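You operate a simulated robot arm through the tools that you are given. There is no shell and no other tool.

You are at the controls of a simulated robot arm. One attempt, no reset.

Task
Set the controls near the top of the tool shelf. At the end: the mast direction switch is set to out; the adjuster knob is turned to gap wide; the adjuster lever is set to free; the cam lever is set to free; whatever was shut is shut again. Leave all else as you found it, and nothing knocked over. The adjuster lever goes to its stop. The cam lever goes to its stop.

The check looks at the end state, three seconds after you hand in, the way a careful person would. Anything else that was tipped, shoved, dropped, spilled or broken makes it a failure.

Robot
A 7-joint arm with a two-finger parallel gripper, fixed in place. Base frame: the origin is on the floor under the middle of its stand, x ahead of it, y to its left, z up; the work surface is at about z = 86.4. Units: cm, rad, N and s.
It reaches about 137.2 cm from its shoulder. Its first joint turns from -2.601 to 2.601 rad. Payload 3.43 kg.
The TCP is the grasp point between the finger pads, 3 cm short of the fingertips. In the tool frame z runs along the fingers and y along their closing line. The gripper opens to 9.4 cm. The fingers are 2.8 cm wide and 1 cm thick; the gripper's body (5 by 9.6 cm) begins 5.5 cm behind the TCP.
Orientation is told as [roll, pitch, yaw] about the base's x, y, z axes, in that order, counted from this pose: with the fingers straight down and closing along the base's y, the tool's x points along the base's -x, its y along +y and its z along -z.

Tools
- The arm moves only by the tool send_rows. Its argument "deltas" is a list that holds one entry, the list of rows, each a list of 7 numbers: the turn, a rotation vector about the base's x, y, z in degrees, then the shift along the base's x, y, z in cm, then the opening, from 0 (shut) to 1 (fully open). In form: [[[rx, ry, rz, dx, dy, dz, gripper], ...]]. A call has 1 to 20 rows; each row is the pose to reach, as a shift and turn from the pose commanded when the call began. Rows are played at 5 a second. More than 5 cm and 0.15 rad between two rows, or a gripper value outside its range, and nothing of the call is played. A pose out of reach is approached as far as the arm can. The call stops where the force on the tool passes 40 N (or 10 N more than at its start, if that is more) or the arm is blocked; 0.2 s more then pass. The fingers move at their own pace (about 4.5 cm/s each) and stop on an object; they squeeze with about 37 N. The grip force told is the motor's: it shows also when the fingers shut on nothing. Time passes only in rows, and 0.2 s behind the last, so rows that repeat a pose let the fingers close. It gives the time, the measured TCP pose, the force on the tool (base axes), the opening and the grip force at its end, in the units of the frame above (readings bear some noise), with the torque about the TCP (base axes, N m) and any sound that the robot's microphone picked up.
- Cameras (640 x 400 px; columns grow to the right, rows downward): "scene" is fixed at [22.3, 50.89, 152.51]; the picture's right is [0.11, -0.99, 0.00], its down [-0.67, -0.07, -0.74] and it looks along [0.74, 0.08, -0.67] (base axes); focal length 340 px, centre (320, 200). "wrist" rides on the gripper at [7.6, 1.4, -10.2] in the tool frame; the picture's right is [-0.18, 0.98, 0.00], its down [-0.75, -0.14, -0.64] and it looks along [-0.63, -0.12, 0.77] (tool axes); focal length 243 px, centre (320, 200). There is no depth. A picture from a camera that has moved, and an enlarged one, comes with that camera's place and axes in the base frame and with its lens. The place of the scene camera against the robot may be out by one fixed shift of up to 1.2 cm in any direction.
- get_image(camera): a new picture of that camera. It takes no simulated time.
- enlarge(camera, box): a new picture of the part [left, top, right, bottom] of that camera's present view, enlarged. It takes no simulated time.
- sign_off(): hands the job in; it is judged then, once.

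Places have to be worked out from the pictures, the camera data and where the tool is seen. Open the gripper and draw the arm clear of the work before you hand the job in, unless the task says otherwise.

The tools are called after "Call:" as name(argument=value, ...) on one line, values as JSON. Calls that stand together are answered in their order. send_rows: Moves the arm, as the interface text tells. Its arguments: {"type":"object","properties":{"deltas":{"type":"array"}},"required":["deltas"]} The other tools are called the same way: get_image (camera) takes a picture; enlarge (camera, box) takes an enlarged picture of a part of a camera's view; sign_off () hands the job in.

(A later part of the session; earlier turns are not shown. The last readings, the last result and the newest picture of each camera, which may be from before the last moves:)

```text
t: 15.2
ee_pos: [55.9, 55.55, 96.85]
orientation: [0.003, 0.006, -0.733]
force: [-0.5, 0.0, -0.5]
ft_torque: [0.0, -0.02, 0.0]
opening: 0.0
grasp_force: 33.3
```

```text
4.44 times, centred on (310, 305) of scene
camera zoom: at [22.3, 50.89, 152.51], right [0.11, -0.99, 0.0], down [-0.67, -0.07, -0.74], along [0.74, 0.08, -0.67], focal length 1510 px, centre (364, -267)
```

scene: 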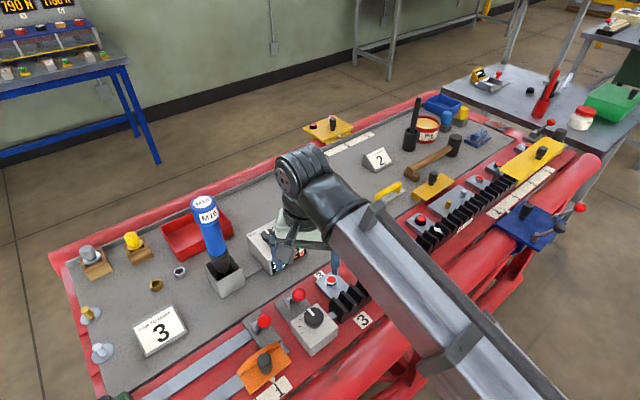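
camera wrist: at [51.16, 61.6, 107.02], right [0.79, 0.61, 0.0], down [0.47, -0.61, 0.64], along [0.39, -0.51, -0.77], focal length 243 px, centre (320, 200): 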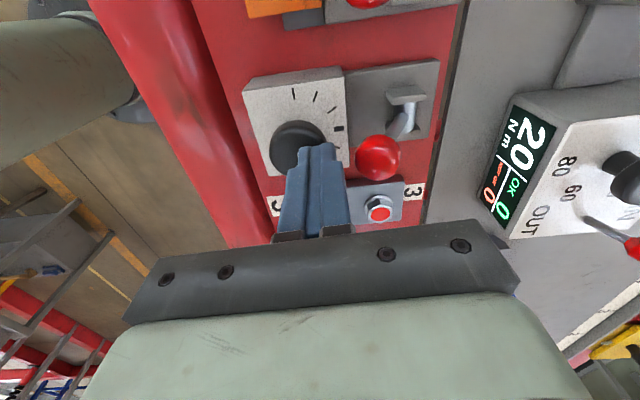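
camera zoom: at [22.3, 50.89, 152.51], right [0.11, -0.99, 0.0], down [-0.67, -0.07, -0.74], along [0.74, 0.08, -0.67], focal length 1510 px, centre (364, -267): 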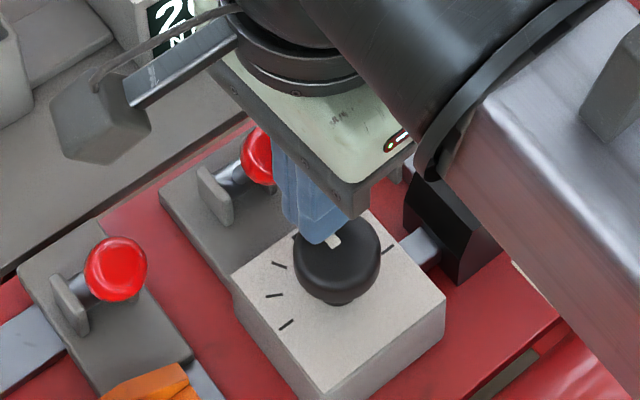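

The fingers are just behind the ball and above the knob. I'll push gently toward the tray along [0.68, 0.735].

Call:
send_rows(deltas=[[[0, 0, 0, 0.41, 0.44, 0, 0], [0, 0, 0, 0.82, 0.88, 0, 0], [0, 0, 0, 1.22, 1.32, 0, 0], [0, 0, 0, 1.63, 1.76, 0, 0], [0, 0, 0, 2.04, 2.2, 0, 0], [0, 0, 0, 2.45, 2.65, 0, 0]]])

Call:
get_image(camera="wrist")

```text
t: 16.6
ee_pos: [58.35, 58.29, 96.74]
orientation: [0.004, 0.005, -0.733]
force: [0.2, -0.8, 0.5]
ft_torque: [-0.06, 0.03, -0.04]
opening: 0.0
grasp_force: 33.6
```

```text
taken
camera wrist: at [53.56, 64.29, 107.1], right [0.79, 0.61, 0.0], down [0.47, -0.61, 0.64], along [0.39, -0.51, -0.77], focal length 243 px, centre (320, 200)
```

wrist: 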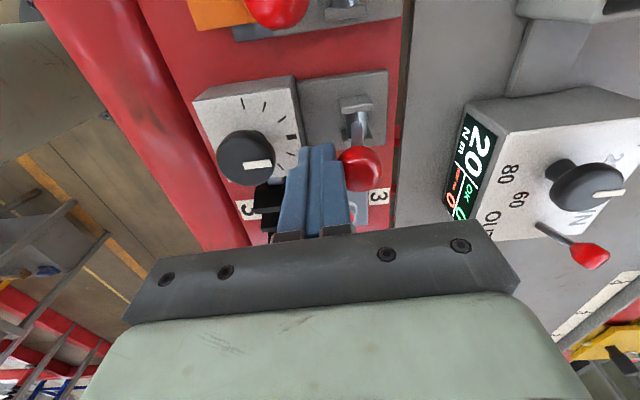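

The lever has swung to about upright with hardly any force. I'll keep pushing toward its stop.

Call:
send_rows(deltas=[[[0, 0, 0, 0.34, 0.37, 0, 0], [0, 0, 0, 0.68, 0.74, 0, 0], [0, 0, 0, 1.02, 1.1, 0, 0], [0, 0, 0, 1.36, 1.47, 0, 0], [0, 0, 0, 1.7, 1.84, 0, 0], [0, 0, 0, 2.04, 2.2, 0, 0], [0, 0, 0, 2.38, 2.57, 0, 0]]])

Call:
get_image(camera="wrist")

Call:
enlarge(camera="wrist", box=[260, 40, 420, 200])

```text
t: 18.2
ee_pos: [60.73, 60.8, 96.91]
orientation: [0.002, 0.006, -0.733]
force: [0.5, 0.6, 0.1]
ft_torque: [0.06, 0.04, 0.02]
opening: 0.0
grasp_force: 32.9
```

```text
taken
camera wrist: at [55.96, 66.83, 107.18], right [0.79, 0.61, 0.0], down [0.47, -0.61, 0.64], along [0.39, -0.51, -0.77], focal length 243 px, centre (320, 200)
```

wrist: 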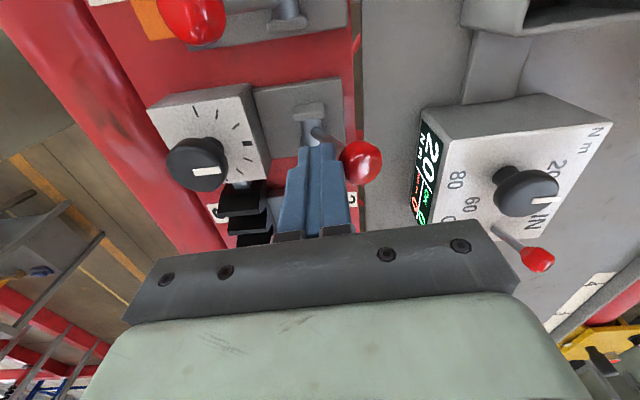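

```text
2.50 times, centred on (340, 120) of wrist
camera zoom: at [55.96, 66.83, 107.18], right [0.79, 0.61, 0.0], down [0.47, -0.61, 0.64], along [0.39, -0.51, -0.77], focal length 606 px, centre (270, 400)
```

zoom: 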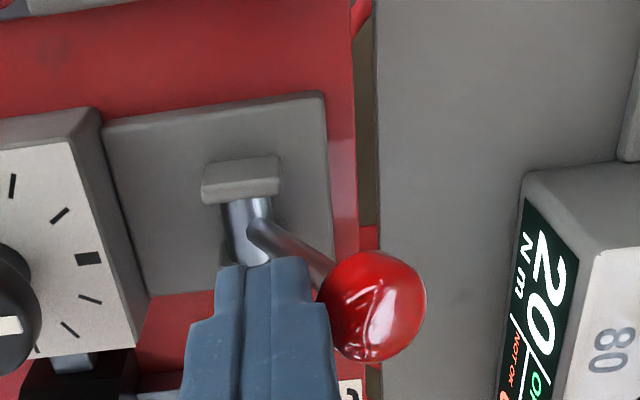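

The lever is past centre with still no stop felt. I'll push on in small steps and watch the force.

Call:
send_rows(deltas=[[[0, 0, 0, 0.25, 0.27, 0, 0], [0, 0, 0, 0.5, 0.54, 0, 0], [0, 0, 0, 0.75, 0.81, 0, 0], [0, 0, 0, 1.0, 1.08, 0, 0]]])

Call:
enlarge(camera="wrist", box=[260, 40, 420, 200])

Call:
enlarge(camera="scene", box=[240, 240, 360, 360])

```text
t: 19.0
ee_pos: [60.9, 61.05, 96.86]
orientation: [-0.011, 0.005, -0.733]
force: [-8.5, -8.9, 9.1]
ft_torque: [-0.09, 0.08, -0.06]
opening: 0.0
grasp_force: 32.2
stopped in row 4: the force on the tool passed its limit at 42 N (the readings are from after the stop); the commanded pose is now the measured one
```

```text
2.50 times, centred on (340, 120) of wrist
camera zoom: at [56.24, 67.16, 107.11], right [0.79, 0.61, -0.01], down [0.47, -0.61, 0.64], along [0.38, -0.51, -0.77], focal length 606 px, centre (270, 400)
```

zoom: 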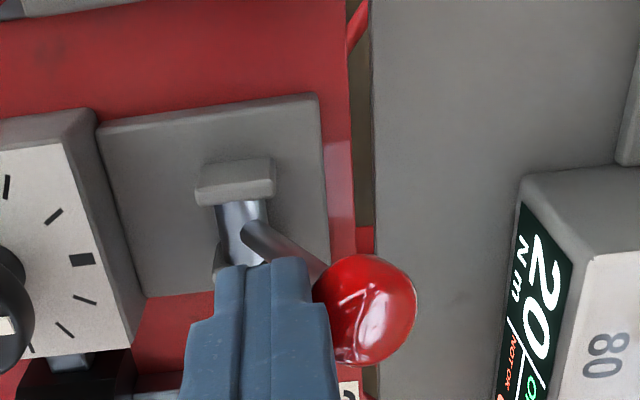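

```text
3.33 times, centred on (300, 300) of scene
camera zoom: at [22.3, 50.89, 152.51], right [0.11, -0.99, 0.0], down [-0.67, -0.07, -0.74], along [0.74, 0.08, -0.67], focal length 1132 px, centre (387, -133)
```

zoom: 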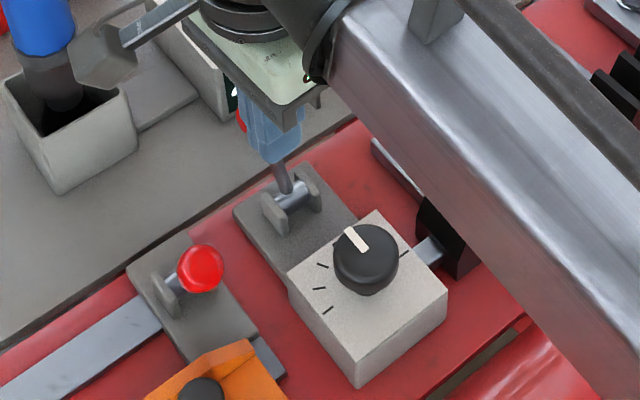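

The lever hit a hard stop at 42 N, so it is at its stop on the tray side. I'll back off, lift and check that it stays there.

Call:
send_rows(deltas=[[[0, 0, 0, -0.4, -0.43, 0, 0], [0, 0, 0, -1.0, -1.1, 0.3, 0], [0, 0, 0, -1.8, -2.0, 1.5, 0], [0, 0, 0, -2.6, -2.9, 3.5, 0], [0, 0, 0, -3.4, -3.7, 5.0, 0], [0, 0, 0, -4.4, -4.6, 6.0, 0]]])

Call:
get_image(camera="wrist")

Call:
enlarge(camera="wrist", box=[240, 0, 420, 180])

```text
t: 20.4
ee_pos: [56.74, 56.49, 102.89]
orientation: [-0.008, 0.006, -0.733]
force: [0.5, 0.2, 0.1]
ft_torque: [-0.02, -0.01, 0.0]
opening: 0.0
grasp_force: 33.4
```

```text
taken
camera wrist: at [52.05, 62.61, 113.21], right [0.79, 0.61, -0.01], down [0.47, -0.61, 0.64], along [0.38, -0.51, -0.77], focal length 243 px, centre (320, 200)
```

wrist: 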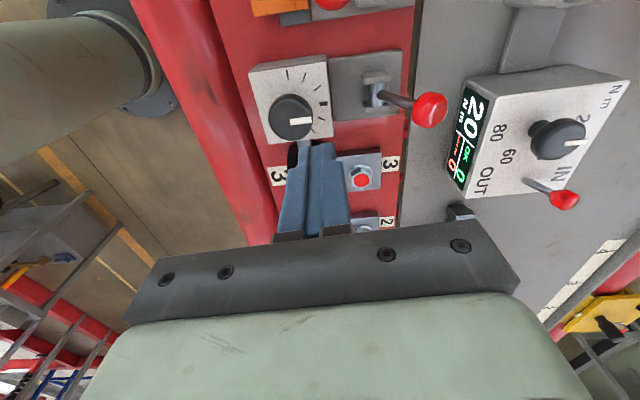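

```text
2.22 times, centred on (330, 90) of wrist
camera zoom: at [52.05, 62.61, 113.21], right [0.79, 0.61, -0.01], down [0.47, -0.61, 0.64], along [0.38, -0.51, -0.77], focal length 539 px, centre (298, 444)
```

zoom: 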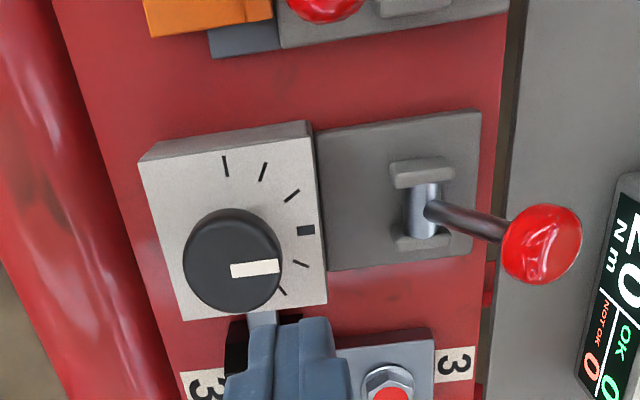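

The adjuster lever rests at the tray-side stop. I'll open the fingers partly, centre over the knob at about [54.65, 54.75] and descend to straddle it.

Call:
send_rows(deltas=[[[0, 0, 0, -1, -0.9, 0, 0.3], [0, 0, 0, -2.1, -1.75, 0, 0.6], [0, 0, 0, -2.1, -1.75, -2, 0.6], [0, 0, 0, -2.1, -1.75, -4, 0.6], [0, 0, 0, -2.1, -1.75, -6, 0.6], [0, 0, 0, -2.1, -1.75, -6.5, 0.6]]])

Call:
get_image(camera="wrist")

Call:
enlarge(camera="scene", box=[260, 270, 370, 370])

```text
t: 21.8
ee_pos: [54.62, 54.91, 96.22]
orientation: [-0.011, 0.006, -0.733]
force: [-0.2, 0.7, -0.3]
ft_torque: [0.04, -0.03, -0.02]
opening: 5.65
grasp_force: 0.1
```

```text
taken
camera wrist: at [49.92, 61.01, 106.62], right [0.79, 0.61, -0.01], down [0.47, -0.61, 0.64], along [0.38, -0.51, -0.77], focal length 243 px, centre (320, 200)
```

wrist: 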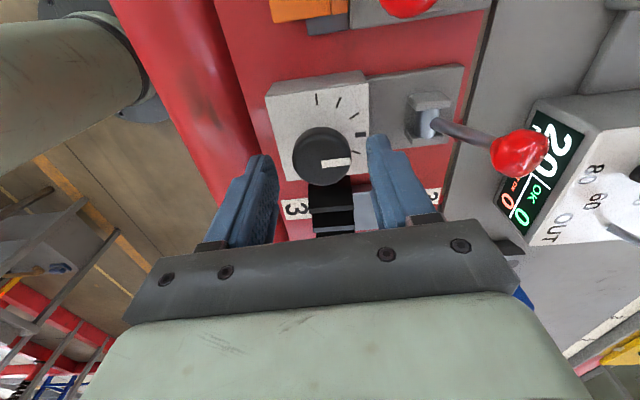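

```text
4.00 times, centred on (315, 320) of scene
camera zoom: at [22.3, 50.89, 152.51], right [0.11, -0.99, 0.0], down [-0.67, -0.07, -0.74], along [0.74, 0.08, -0.67], focal length 1359 px, centre (340, -280)
```

zoom: 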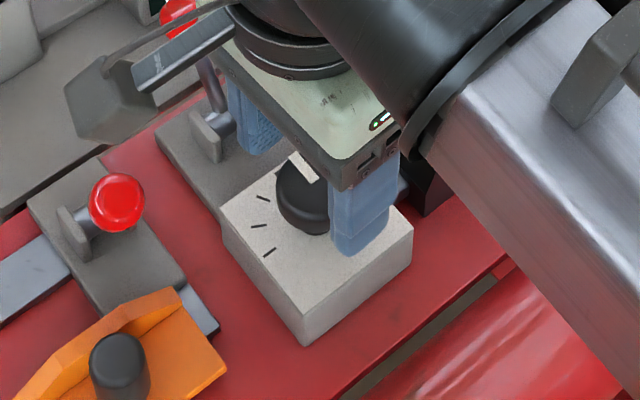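

The fingers straddle the knob and are well centred. I'll lower another 2.3 cm and close on it.

Call:
send_rows(deltas=[[[0, 0, 0, 0, 0, -0.8, 0.6], [0, 0, 0, 0, 0, -1.6, 0.6], [0, 0, 0, 0, 0, -2.3, 0.6], [0, 0, 0, 0, 0, -2.3, 0.3], [0, 0, 0, 0, 0, -2.3, 0.2], [0, 0, 0, 0, 0, -2.3, 0.2]]])

Call:
get_image(camera="wrist")

Call:
enlarge(camera="scene", box=[260, 270, 370, 370])

```text
t: 23.2
ee_pos: [54.57, 54.98, 93.89]
orientation: [-0.007, 0.005, -0.732]
force: [2.0, 4.1, 0.8]
ft_torque: [0.11, -0.11, 0.0]
opening: 3.73
grasp_force: 44.6
```

```text
taken
camera wrist: at [49.92, 61.06, 104.19], right [0.79, 0.61, -0.01], down [0.47, -0.61, 0.64], along [0.38, -0.51, -0.77], focal length 243 px, centre (320, 200)
```

wrist: 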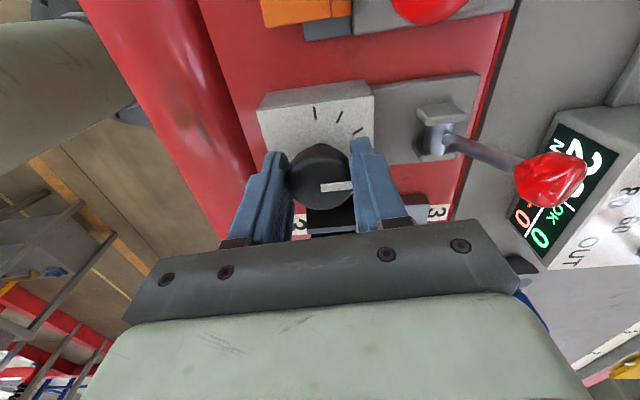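

```text
4.00 times, centred on (315, 320) of scene
camera zoom: at [22.3, 50.89, 152.51], right [0.11, -0.99, 0.0], down [-0.67, -0.07, -0.74], along [0.74, 0.08, -0.67], focal length 1359 px, centre (340, -280)
```

zoom: 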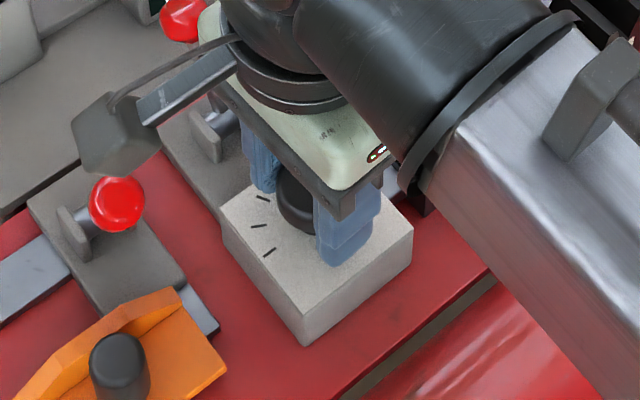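

The knob is gripped at 3.7 cm. I'll try a small counter-clockwise turn of about 15° and read the torque.

Call:
send_rows(deltas=[[[0, 0, 3, 0, 0, 0, 0.2], [0, 0, 6, 0, 0, 0, 0.2], [0, 0, 9, 0, 0, 0, 0.2], [0, 0, 12, 0, 0, 0, 0.2], [0, 0, 15, 0, 0, 0, 0.2], [0, 0, 15, 0, 0, 0, 0.2]]])

Call:
get_image(camera="wrist")

Call:
enlarge(camera="scene", box=[260, 270, 370, 370])

```text
t: 24.6
ee_pos: [54.67, 54.99, 93.89]
orientation: [-0.006, 0.005, -0.469]
force: [3.2, 7.2, 18.8]
ft_torque: [-0.26, -0.25, 0.02]
opening: 3.73
grasp_force: 44.8
```

```text
taken
camera wrist: at [48.43, 59.58, 104.19], right [0.61, 0.79, -0.01], down [0.61, -0.46, 0.64], along [0.5, -0.39, -0.77], focal length 243 px, centre (320, 200)
```

wrist: 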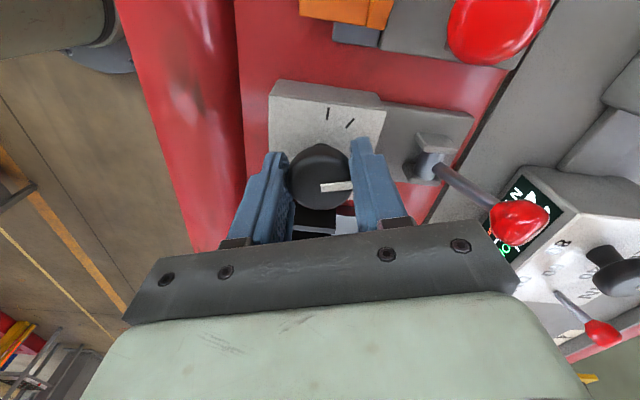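

```text
4.00 times, centred on (315, 320) of scene
camera zoom: at [22.3, 50.89, 152.51], right [0.11, -0.99, 0.0], down [-0.67, -0.07, -0.74], along [0.74, 0.08, -0.67], focal length 1359 px, centre (340, -280)
```

zoom: 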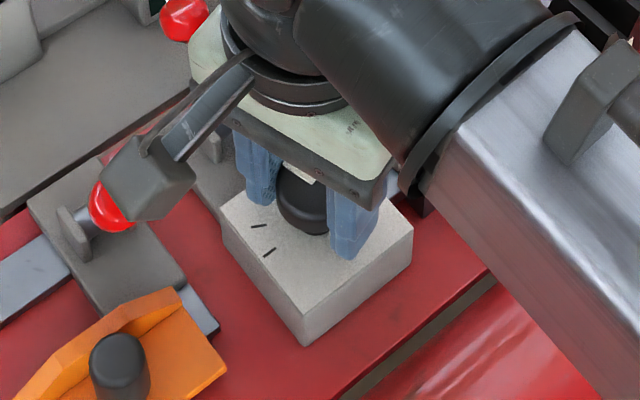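

The knob turns freely at 0.02 N m. I'll zoom in on the rod and rack end to see whether rack 3 moved, and which way.

Call:
enlarge(camera="wrist", box=[270, 160, 370, 240])

Call:
enlarge(camera="scene", box=[310, 290, 380, 340])

Call:
get_image(camera="scene")

```text
5.00 times, centred on (320, 200) of wrist
camera zoom: at [48.43, 59.58, 104.19], right [0.61, 0.79, -0.01], down [0.61, -0.46, 0.64], along [0.5, -0.39, -0.77], focal length 1213 px, centre (320, 200)
```

zoom: 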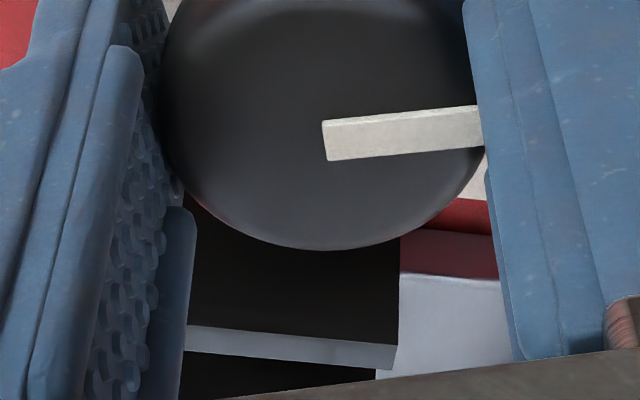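

```text
8.00 times, centred on (345, 315) of scene
camera zoom: at [22.3, 50.89, 152.51], right [0.11, -0.99, 0.0], down [-0.67, -0.07, -0.74], along [0.74, 0.08, -0.67], focal length 2718 px, centre (120, -720)
```

zoom: 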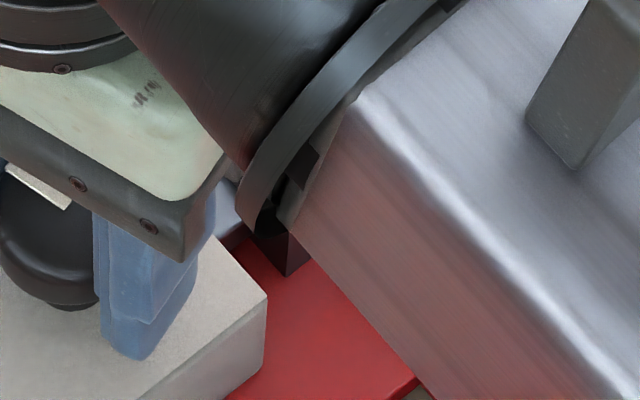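

```text
taken
```

scene: 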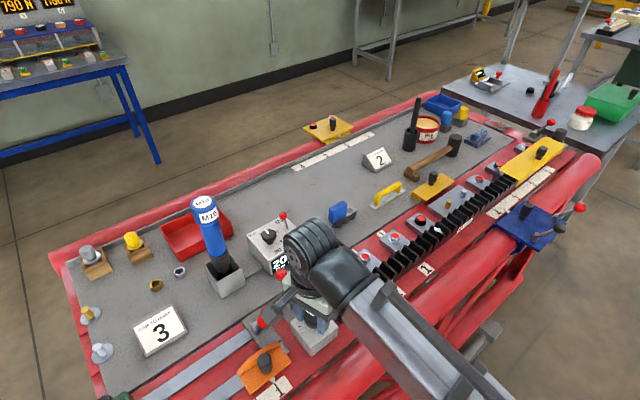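

Nothing conclusive is visible yet. I'll turn another 30° counter-clockwise, then release and lift to compare the rod and the gap.

Call:
send_rows(deltas=[[[0, 0, 5, 0, 0, 0.1, 0.2], [0, 0, 10, 0, 0, 0.1, 0.2], [0, 0, 15, 0, 0, 0.1, 0.2], [0, 0, 20, 0, 0, 0.1, 0.2], [0, 0, 25, 0, 0, 0.1, 0.2], [0, 0, 30, 0, 0, 0.1, 0.2], [0, 0, 30, 0, 0, 0.1, 0.2]]])

Call:
get_image(camera="wrist")

```text
t: 26.2
ee_pos: [54.51, 54.77, 93.95]
orientation: [-0.013, 0.007, 0.054]
force: [-4.4, -13.4, -28.3]
ft_torque: [-0.13, -0.6, -0.05]
opening: 3.75
grasp_force: 45.1
```

```text
taken
camera wrist: at [46.85, 55.83, 104.21], right [0.13, 0.99, -0.01], down [0.76, -0.09, 0.64], along [0.63, -0.09, -0.77], focal length 243 px, centre (320, 200)
```

wrist: 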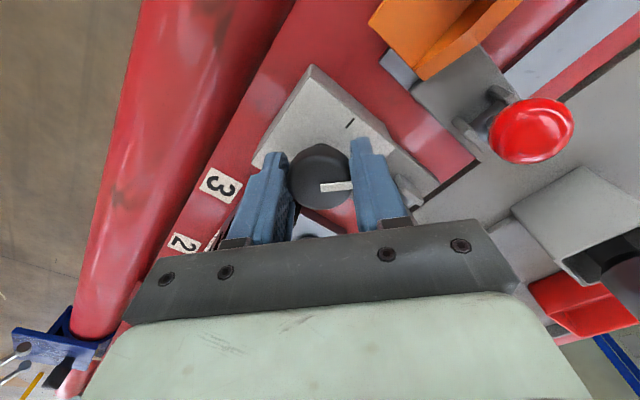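

About 45° turned with no stop felt. I'll release, lift clear and look at the pointer, rod and rack.

Call:
send_rows(deltas=[[[0, 0, 0, 0, 0, 0, 0.4], [0, 0, 0, 0, 0, 0, 0.6], [0, 0, 0, 0, 0, 1.0, 0.6], [0, 0, 0, 0, 0, 3.5, 0.6], [0, 0, 0, 0, 0, 7, 0.6], [0, 0, 0, 2.5, 0, 9, 0.6], [0, 0, 0, 5.5, 0, 9, 0.6]]])

Call:
get_image(camera="wrist")

Call:
enlarge(camera="wrist", box=[240, 20, 380, 140])

Call:
enlarge(camera="scene", box=[260, 270, 370, 370])

```text
t: 27.8
ee_pos: [60.1, 54.88, 102.76]
orientation: [-0.01, 0.004, 0.052]
force: [0.2, 0.0, 0.8]
ft_torque: [0.02, -0.02, 0.0]
opening: 5.64
grasp_force: 0.1
```

```text
taken
camera wrist: at [52.4, 55.92, 113.05], right [0.13, 0.99, -0.01], down [0.76, -0.1, 0.64], along [0.63, -0.09, -0.77], focal length 243 px, centre (320, 200)
```

wrist: 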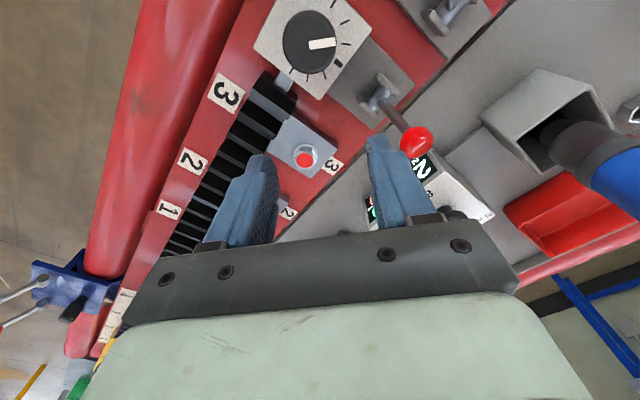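

```text
3.33 times, centred on (310, 80) of wrist
camera zoom: at [52.4, 55.92, 113.05], right [0.13, 0.99, -0.01], down [0.76, -0.1, 0.64], along [0.63, -0.09, -0.77], focal length 809 px, centre (353, 600)
```

zoom: 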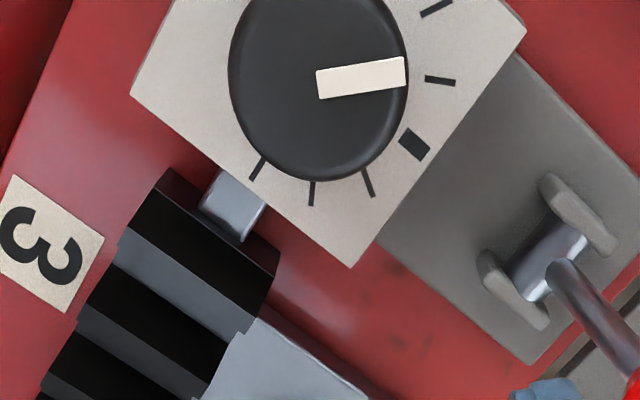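

```text
4.00 times, centred on (315, 320) of scene
camera zoom: at [22.3, 50.89, 152.51], right [0.11, -0.99, 0.0], down [-0.67, -0.07, -0.74], along [0.74, 0.08, -0.67], focal length 1359 px, centre (340, -280)
```

zoom: 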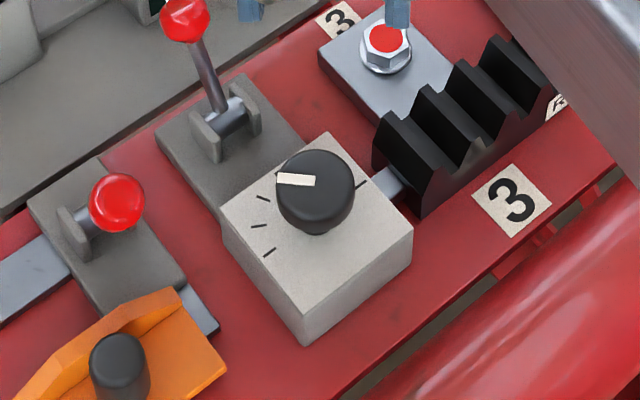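

The pointer now sits 45° toward the orange-block side. I'll take the same scene crop as before to compare the rack position, plus close-ups of the rack 3/rack 2 joint.

Call:
enlarge(camera="scene", box=[240, 240, 360, 360])

Call:
enlarge(camera="scene", box=[220, 270, 360, 400])

Call:
enlarge(camera="scene", box=[325, 280, 375, 325])

Call:
enlarge(camera="wrist", box=[150, 90, 270, 260])

```text
3.33 times, centred on (300, 300) of scene
camera zoom: at [22.3, 50.89, 152.51], right [0.11, -0.99, 0.0], down [-0.67, -0.07, -0.74], along [0.74, 0.08, -0.67], focal length 1132 px, centre (387, -133)
```

zoom: 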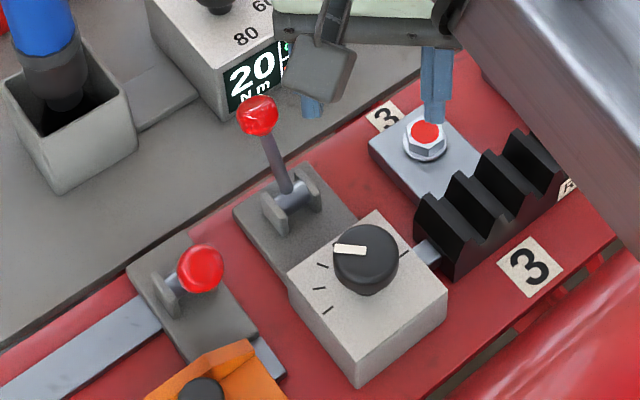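

```text
3.08 times, centred on (290, 335) of scene
camera zoom: at [22.3, 50.89, 152.51], right [0.11, -0.99, 0.0], down [-0.67, -0.07, -0.74], along [0.74, 0.08, -0.67], focal length 1045 px, centre (412, -215)
```

zoom: 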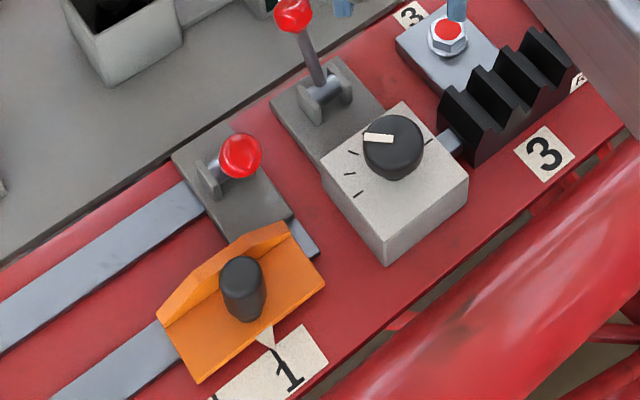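

```text
8.89 times, centred on (350, 302) of scene
camera zoom: at [22.3, 50.89, 152.51], right [0.11, -0.99, 0.0], down [-0.67, -0.07, -0.74], along [0.74, 0.08, -0.67], focal length 3020 px, centre (53, -711)
```

zoom: 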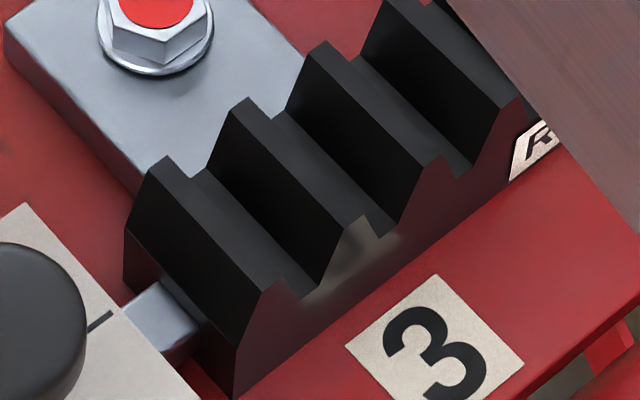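

```text
2.35 times, centred on (210, 175) of wrist
camera zoom: at [52.4, 55.92, 113.05], right [0.13, 0.99, -0.01], down [0.76, -0.1, 0.64], along [0.63, -0.09, -0.77], focal length 571 px, centre (579, 259)
```

zoom: 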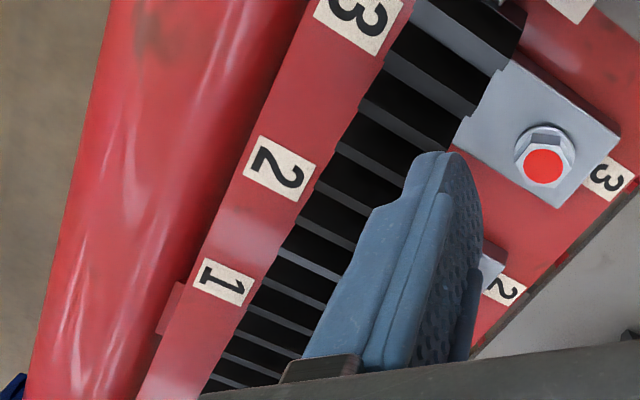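

The rod seems slightly shorter than before, meaning rack 3 was drawn toward the box, which widens the gap. To confirm, I'll re-grip at yaw -42° and keep turning counter-clockwise.

Call:
send_rows(deltas=[[[0, 0, -7, -1, 0, 0, 0.6], [0, 0, -14, -2, 0, 0, 0.6], [0, 0, -21, -3, 0, 0, 0.6], [0, 0, -28, -4, 0, 0, 0.6], [0, 0, -35, -5.4, 0, 0, 0.6], [0, 0, -42, -5.5, -0.1, 0, 0.6], [0, 0, -45, -5.5, -0.1, -1, 0.6], [0, 0, -45, -5.5, -0.1, -4, 0.6], [0, 0, -45, -5.5, -0.1, -7, 0.6], [0, 0, -45, -5.5, -0.1, -8.8, 0.6], [0, 0, -45, -5.5, -0.1, -8.8, 0.4], [0, 0, -45, -5.5, -0.1, -8.8, 0.2], [0, 0, -45, -5.5, -0.1, -8.8, 0.2]]])

Call:
get_image(camera="wrist")

```text
t: 30.6
ee_pos: [54.71, 54.87, 94.29]
orientation: [-0.007, 0.006, -0.734]
force: [2.7, 4.1, -1.3]
ft_torque: [0.11, -0.18, -0.01]
opening: 3.74
grasp_force: 45.1
```

```text
taken
camera wrist: at [50.0, 60.99, 104.59], right [0.79, 0.61, -0.01], down [0.47, -0.61, 0.64], along [0.38, -0.51, -0.77], focal length 243 px, centre (320, 200)
```

wrist: 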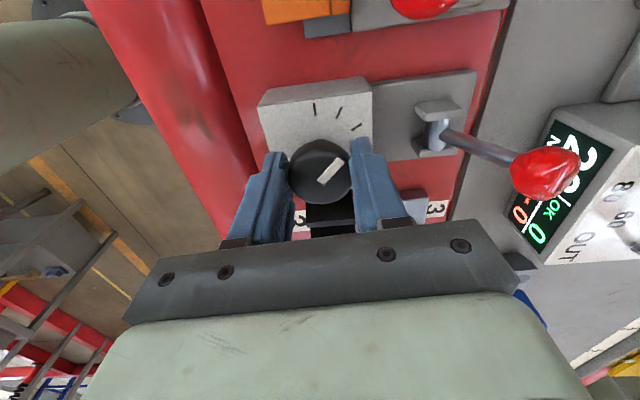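

Gripped, and the pointer is 45° from the middle mark. I'll turn a further 45° counter-clockwise in 5° steps, watching for a stop.

Call:
send_rows(deltas=[[[0, 0, 5, 0, 0, 0, 0.2], [0, 0, 10, 0, 0, 0, 0.2], [0, 0, 15, 0, 0, 0, 0.2], [0, 0, 20, 0, 0, 0, 0.2], [0, 0, 25, 0, 0, 0, 0.2], [0, 0, 30, 0, 0, 0, 0.2], [0, 0, 35, 0, 0, 0, 0.2], [0, 0, 40, 0, 0, 0, 0.2], [0, 0, 45, 0, 0, 0, 0.2], [0, 0, 45, 0, 0, 0, 0.2]]])

Call:
get_image(camera="wrist")

```text
t: 32.8
ee_pos: [54.63, 54.72, 94.25]
orientation: [-0.008, 0.004, 0.055]
force: [11.2, 9.4, 28.4]
ft_torque: [0.27, -0.75, 0.03]
opening: 3.72
grasp_force: 44.9
```

```text
taken
camera wrist: at [46.91, 55.77, 104.57], right [0.13, 0.99, -0.01], down [0.76, -0.1, 0.64], along [0.63, -0.09, -0.77], focal length 243 px, centre (320, 200)
```

wrist: 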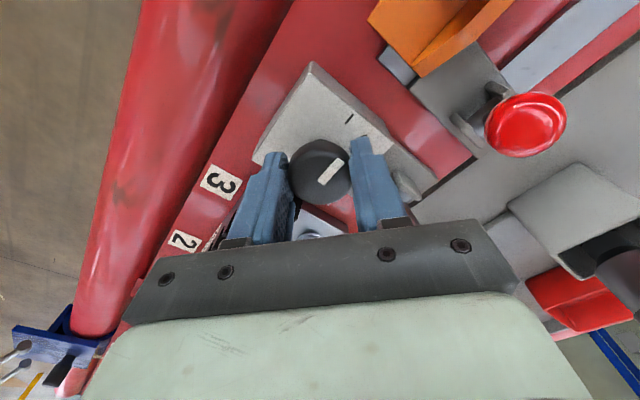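

Another 45° turned with no stop. I'll release, lift and check the pointer against the ticks and the rack position.

Call:
send_rows(deltas=[[[0, 0, 0, 0, 0, 0, 0.4], [0, 0, 0, 0, 0, 0, 0.6], [0, 0, 0, 0, 0, 1.0, 0.6], [0, 0, 0, 0, 0, 3.5, 0.6], [0, 0, 0, 0, 0, 7, 0.6], [0, 0, 0, 2.5, 0, 8.5, 0.6], [0, 0, 0, 5.5, 0, 8.5, 0.6]]])

Call:
enlarge(camera="wrist", box=[240, 20, 380, 140])

Call:
enlarge(camera="scene", box=[220, 270, 360, 400])

Call:
enlarge(camera="scene", box=[325, 280, 375, 325])

Call:
enlarge(camera="scene", box=[280, 280, 350, 360])

```text
t: 34.4
ee_pos: [60.07, 54.82, 102.67]
orientation: [-0.009, 0.004, 0.052]
force: [-1.5, 0.3, -0.1]
ft_torque: [0.03, -0.03, 0.02]
opening: 5.66
grasp_force: 0.1
```

```text
3.33 times, centred on (310, 80) of wrist
camera zoom: at [52.32, 55.85, 112.92], right [0.13, 0.99, -0.01], down [0.76, -0.1, 0.64], along [0.63, -0.09, -0.77], focal length 809 px, centre (353, 600)
```

zoom: 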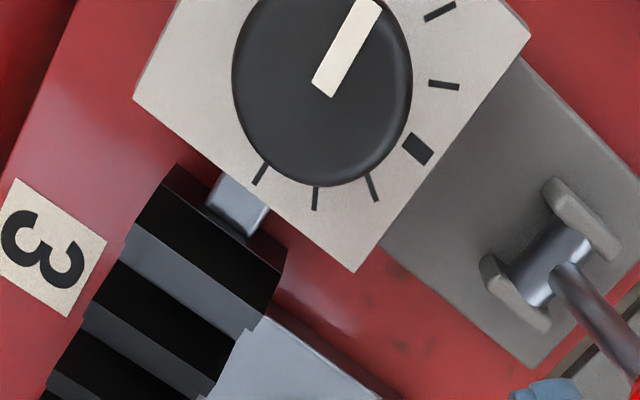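

```text
3.08 times, centred on (290, 335) of scene
camera zoom: at [22.3, 50.89, 152.51], right [0.11, -0.99, 0.0], down [-0.67, -0.07, -0.74], along [0.74, 0.08, -0.67], focal length 1045 px, centre (412, -215)
```

zoom: 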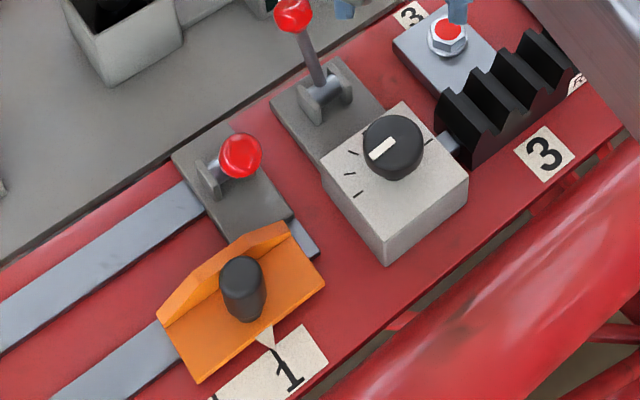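

```text
8.89 times, centred on (350, 302) of scene
camera zoom: at [22.3, 50.89, 152.51], right [0.11, -0.99, 0.0], down [-0.67, -0.07, -0.74], along [0.74, 0.08, -0.67], focal length 3020 px, centre (53, -711)
```

zoom: 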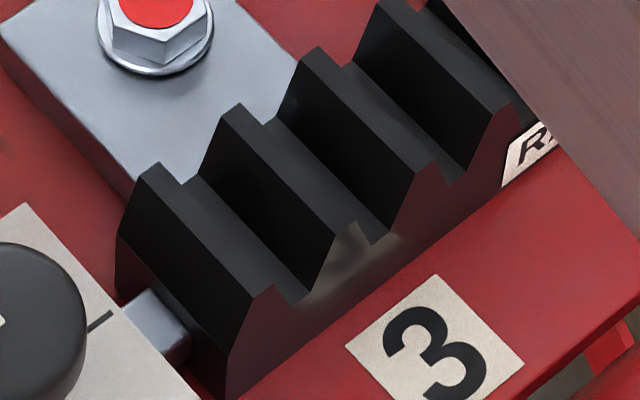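

```text
5.00 times, centred on (315, 320) of scene
camera zoom: at [22.3, 50.89, 152.51], right [0.11, -0.99, 0.0], down [-0.67, -0.07, -0.74], along [0.74, 0.08, -0.67], focal length 1699 px, centre (345, -400)
```

zoom: 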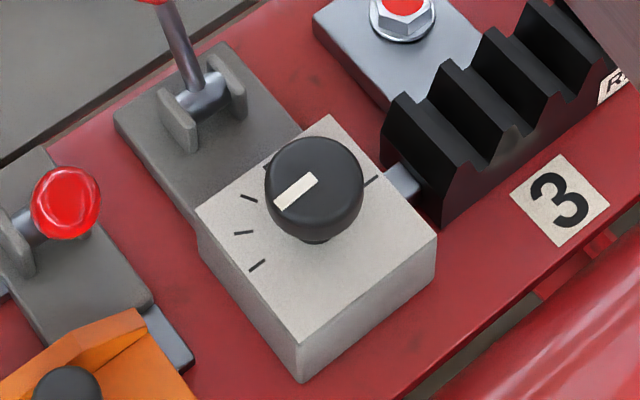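

Between the two checks rack 3 moved another 2–3 mm toward the adjuster box, away from rack 2. So counter-clockwise is "gap wide", and the pointer is now about on the third (last) tick. I'll re-grip and gently test for an end stop.

Call:
send_rows(deltas=[[[0, 0, 0, -2.7, 0, 0, 0.6], [0, 0, 0, -5.4, 0, 0, 0.6], [0, 0, 0, -5.4, 0, -3, 0.6], [0, 0, 0, -5.4, 0, -6.5, 0.6], [0, 0, 0, -5.4, 0, -8.4, 0.6], [0, 0, 0, -5.4, 0, -8.4, 0.4], [0, 0, 0, -5.4, 0, -8.4, 0.2], [0, 0, 0, -5.4, 0, -8.4, 0.2]]])

Call:
send_rows(deltas=[[[0, 0, 2, 0, 0, 0, 0.2], [0, 0, 4, 0, 0, 0, 0.2], [0, 0, 6, 0, 0, 0, 0.2], [0, 0, 8, 0, 0, 0, 0.2]]])

Call:
get_image(camera="wrist")

```text
t: 36.2
ee_pos: [54.51, 54.8, 94.41]
orientation: [-0.01, 0.006, 0.052]
force: [-1.1, -0.3, -2.2]
ft_torque: [0.04, -0.31, -0.01]
opening: 3.71
grasp_force: 45.2
```

```text
t: 37.2
ee_pos: [54.77, 54.77, 94.34]
orientation: [-0.008, 0.005, 0.194]
force: [-2.2, 1.5, -6.1]
ft_torque: [-0.05, 0.07, -0.67]
opening: 3.77
grasp_force: 45.5
```

```text
taken
camera wrist: at [46.89, 54.7, 104.66], right [-0.01, 1.0, -0.01], down [0.77, 0.01, 0.64], along [0.64, 0.0, -0.77], focal length 243 px, centre (320, 200)
```

wrist: 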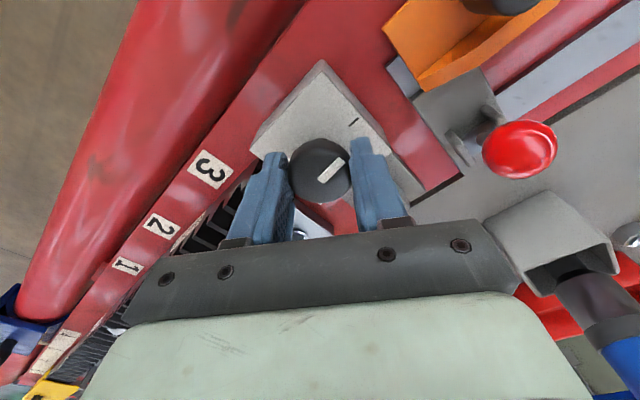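

The torque has now risen to -0.67 N m, which suggests a stop near here. I'll turn 3° more to confirm.

Call:
send_rows(deltas=[[[0, 0, 1.5, 0, 0, 0, 0.2], [0, 0, 3, 0, 0, 0, 0.2], [0, 0, 3, 0, 0, 0, 0.2]]])

Call:
enlarge(camera="wrist", box=[240, 80, 400, 220])

```text
t: 38.0
ee_pos: [54.79, 54.69, 94.36]
orientation: [-0.008, 0.003, 0.246]
force: [-0.3, 7.0, 3.4]
ft_torque: [0.08, 0.22, -0.6]
opening: 3.75
grasp_force: 44.5
```

```text
2.86 times, centred on (320, 150) of wrist
camera zoom: at [46.97, 54.29, 104.65], right [-0.06, 1.0, -0.01], down [0.77, 0.05, 0.64], along [0.64, 0.03, -0.77], focal length 693 px, centre (320, 343)
```

zoom: 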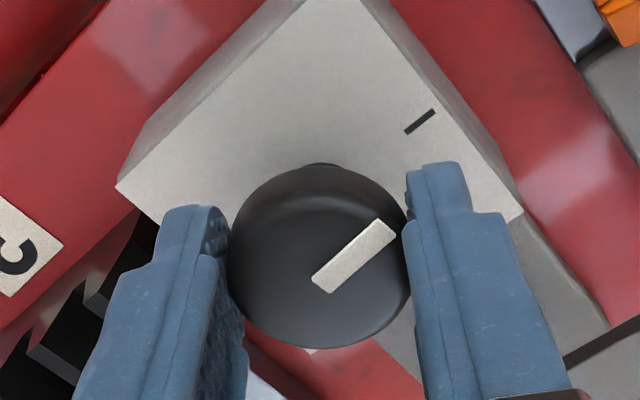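

The torque holds at about 0.6 N m and the pointer lines up with the last tick, so the knob is at its wide-end stop. I'll release, lift and verify.

Call:
send_rows(deltas=[[[0, 0, 0, 0, 0, 0, 0.4], [0, 0, 0, 0, 0, 0, 0.6], [0, 0, 0, 0, 0, 1.0, 0.6], [0, 0, 0, 0, 0, 3.5, 0.6], [0, 0, -4, 0, 0, 7, 0.6], [0, 0, -10, 2.5, 0, 8.5, 0.6], [0, 0, -13, 5.5, 0, 8.5, 0.6]]])

Call:
enlarge(camera="wrist", box=[240, 0, 400, 120])

Call:
enlarge(camera="scene", box=[280, 280, 350, 360])

Call:
enlarge(camera="scene", box=[325, 280, 375, 325])

```text
t: 39.6
ee_pos: [60.25, 54.61, 103.16]
orientation: [-0.009, 0.004, 0.016]
force: [0.6, -0.4, 0.1]
ft_torque: [0.04, -0.03, -0.01]
opening: 5.65
grasp_force: 0.1
```

```text
3.33 times, centred on (320, 60) of wrist
camera zoom: at [52.68, 55.85, 113.37], right [0.17, 0.99, -0.01], down [0.76, -0.12, 0.64], along [0.63, -0.11, -0.77], focal length 809 px, centre (320, 667)
```

zoom: 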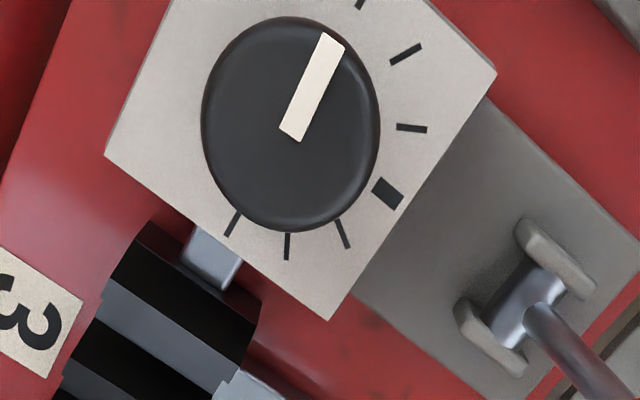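

```text
5.00 times, centred on (315, 320) of scene
camera zoom: at [22.3, 50.89, 152.51], right [0.11, -0.99, 0.0], down [-0.67, -0.07, -0.74], along [0.74, 0.08, -0.67], focal length 1699 px, centre (345, -400)
```

zoom: 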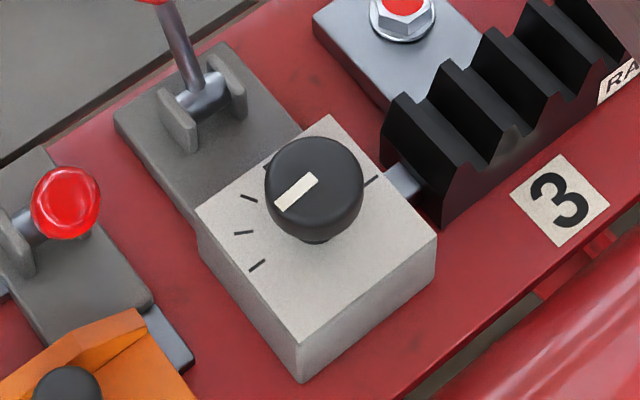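

```text
8.89 times, centred on (350, 302) of scene
camera zoom: at [22.3, 50.89, 152.51], right [0.11, -0.99, 0.0], down [-0.67, -0.07, -0.74], along [0.74, 0.08, -0.67], focal length 3020 px, centre (53, -711)
```

zoom: 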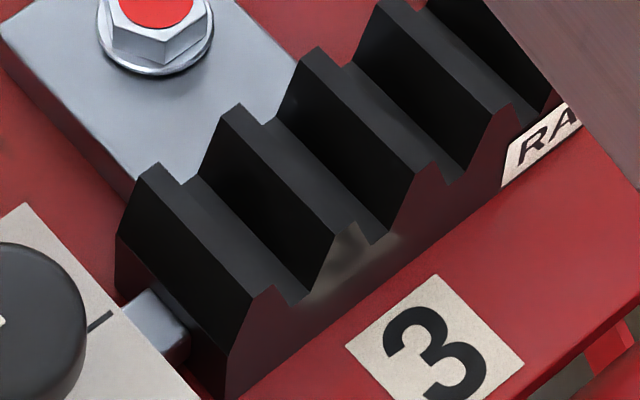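

The pointer and rack are unchanged from the 90° check, so the knob is hard at its wide end. Next is the cam lever, so I'll take a full wrist view to locate its ball.

Call:
send_rows(deltas=[[[0, 0, -4, -1, 1, 0, 0.3], [0, 0, -11, -2, 3, 0, 0], [0, 0, -18, -3.5, 5, 0, 0], [0, 0, -25, -5, 6, 0, 0], [0, 0, -32, -6.5, 7, 0, 0], [0.3, -0.4, -39, -7.5, 7.5, 0, 0], [0.3, -0.4, -43, -8, 7.5, 0, 0], [0.3, -0.4, -43, -8, 7.5, 0, 0]]])

Call:
get_image(camera="wrist")

Call:
get_image(camera="scene")

```text
t: 41.4
ee_pos: [52.17, 62.19, 102.73]
orientation: [-0.001, 0.001, -0.733]
force: [0.3, -1.0, -0.1]
ft_torque: [-0.03, -0.03, 0.01]
opening: 0.01
grasp_force: 32.6
```

```text
taken
camera wrist: at [47.37, 68.3, 113.04], right [0.79, 0.61, 0.0], down [0.47, -0.61, 0.64], along [0.39, -0.51, -0.77], focal length 243 px, centre (320, 200)
```

wrist: 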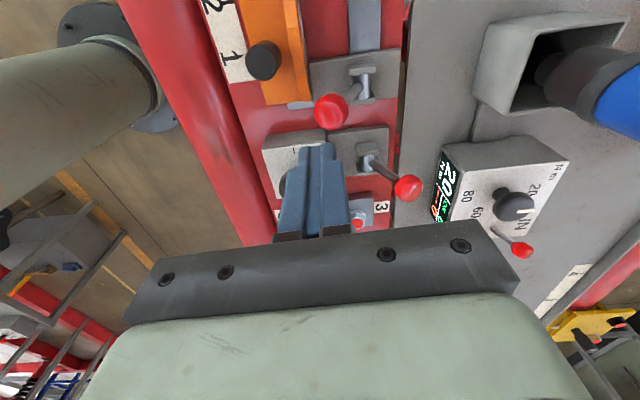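

```text
taken
```

scene: 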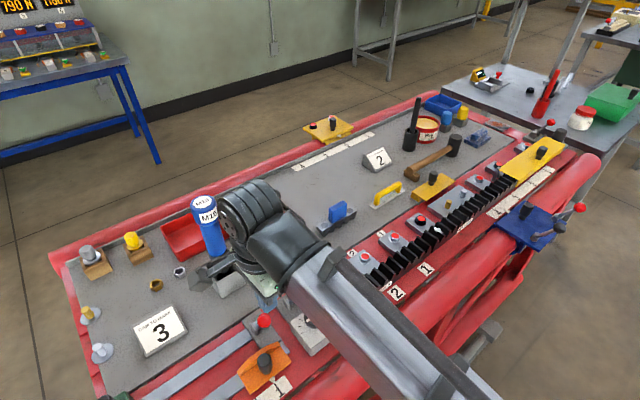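

The cam lever ball is at about [52.0, 63.6, 94.7] with its pivot near [53.5, 66.1, 91]. I'll zoom in to check the height of the orange block's fence before placing the fingers behind the ball.

Call:
enlarge(camera="wrist", box=[220, 0, 400, 150])

Call:
enlarge(camera="scene", box=[220, 290, 320, 400])

```text
2.67 times, centred on (310, 75) of wrist
camera zoom: at [47.37, 68.3, 113.04], right [0.79, 0.61, 0.0], down [0.47, -0.61, 0.64], along [0.39, -0.51, -0.77], focal length 647 px, centre (347, 533)
```

zoom: 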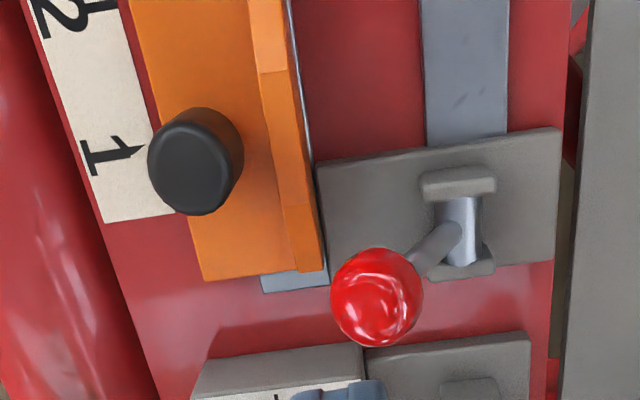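

```text
3.64 times, centred on (270, 345) of scene
camera zoom: at [22.3, 50.89, 152.51], right [0.11, -0.99, 0.0], down [-0.67, -0.07, -0.74], along [0.74, 0.08, -0.67], focal length 1236 px, centre (502, -327)
```

zoom: 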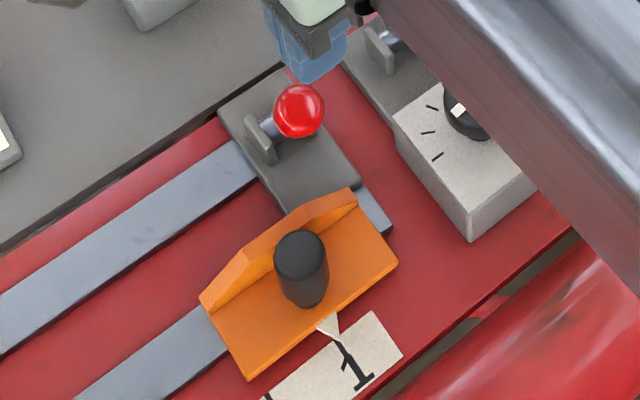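

The fence looks to be around z = 90–92, below my planned fingertip height of 93.8. I'll go behind the cam lever ball, shifted slightly away from the orange block, and descend.

Call:
send_rows(deltas=[[[0, 0, 0, -1.0, -0.7, 0, 0], [0, 0, 0, -2.0, -1.3, 0, 0], [0, 0, 0, -2.0, -1.3, -1.5, 0], [0, 0, 0, -2.0, -1.3, -3.5, 0], [0, 0, 0, -2.0, -1.3, -5.2, 0], [0, 0, 0, -2.0, -1.3, -5.9, 0], [0, 0, 0, -2.0, -1.3, -5.9, 0]]])

Call:
get_image(camera="wrist")

Call:
enlarge(camera="scene", box=[220, 290, 320, 400])

```text
t: 43.0
ee_pos: [50.1, 60.85, 96.96]
orientation: [0.001, 0.0, -0.733]
force: [0.4, -0.3, -0.2]
ft_torque: [-0.03, 0.03, -0.03]
opening: 0.0
grasp_force: 32.7
```

```text
taken
camera wrist: at [45.44, 66.96, 107.27], right [0.79, 0.61, 0.0], down [0.47, -0.61, 0.64], along [0.39, -0.51, -0.77], focal length 243 px, centre (320, 200)
```

wrist: 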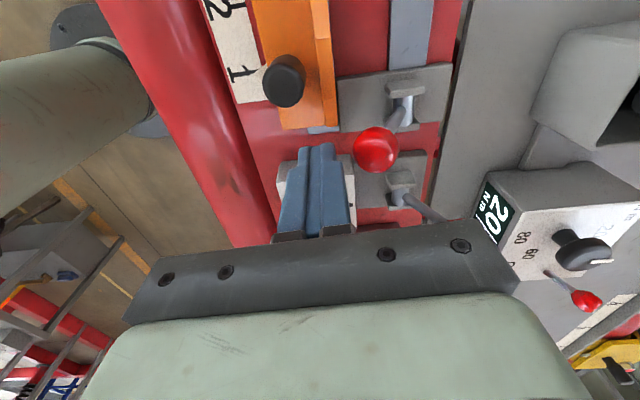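

```text
3.64 times, centred on (270, 345) of scene
camera zoom: at [22.3, 50.89, 152.51], right [0.11, -0.99, 0.0], down [-0.67, -0.07, -0.74], along [0.74, 0.08, -0.67], focal length 1236 px, centre (502, -327)
```

zoom: 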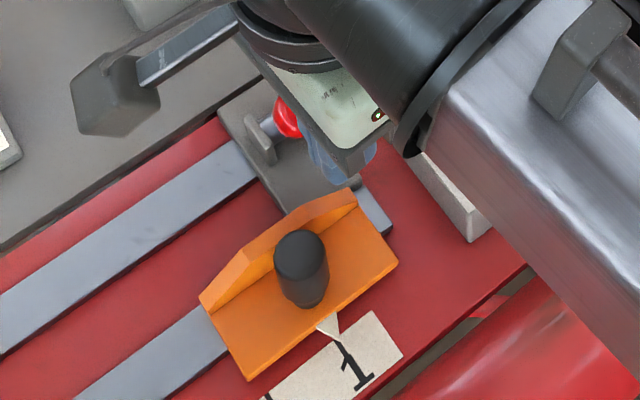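

The geometry matches the first lever. I'll push the cam lever ball toward the tray.

Call:
send_rows(deltas=[[[0, 0, 0, 0.41, 0.44, 0, 0], [0, 0, 0, 0.82, 0.88, 0, 0], [0, 0, 0, 1.22, 1.32, 0, 0], [0, 0, 0, 1.63, 1.76, 0, 0], [0, 0, 0, 2.04, 2.2, 0, 0], [0, 0, 0, 2.45, 2.65, 0, 0]]])

Call:
get_image(camera="wrist")

```text
t: 44.4
ee_pos: [52.88, 63.57, 96.89]
orientation: [0.0, -0.001, -0.732]
force: [-0.4, 0.0, -0.4]
ft_torque: [0.0, 0.0, 0.01]
opening: 0.0
grasp_force: 33.7
```

```text
taken
camera wrist: at [48.02, 69.73, 107.21], right [0.79, 0.61, 0.0], down [0.47, -0.61, 0.64], along [0.39, -0.51, -0.77], focal length 243 px, centre (320, 200)
```

wrist: 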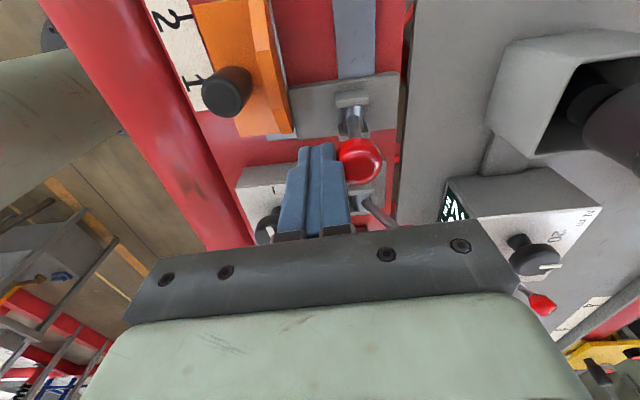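

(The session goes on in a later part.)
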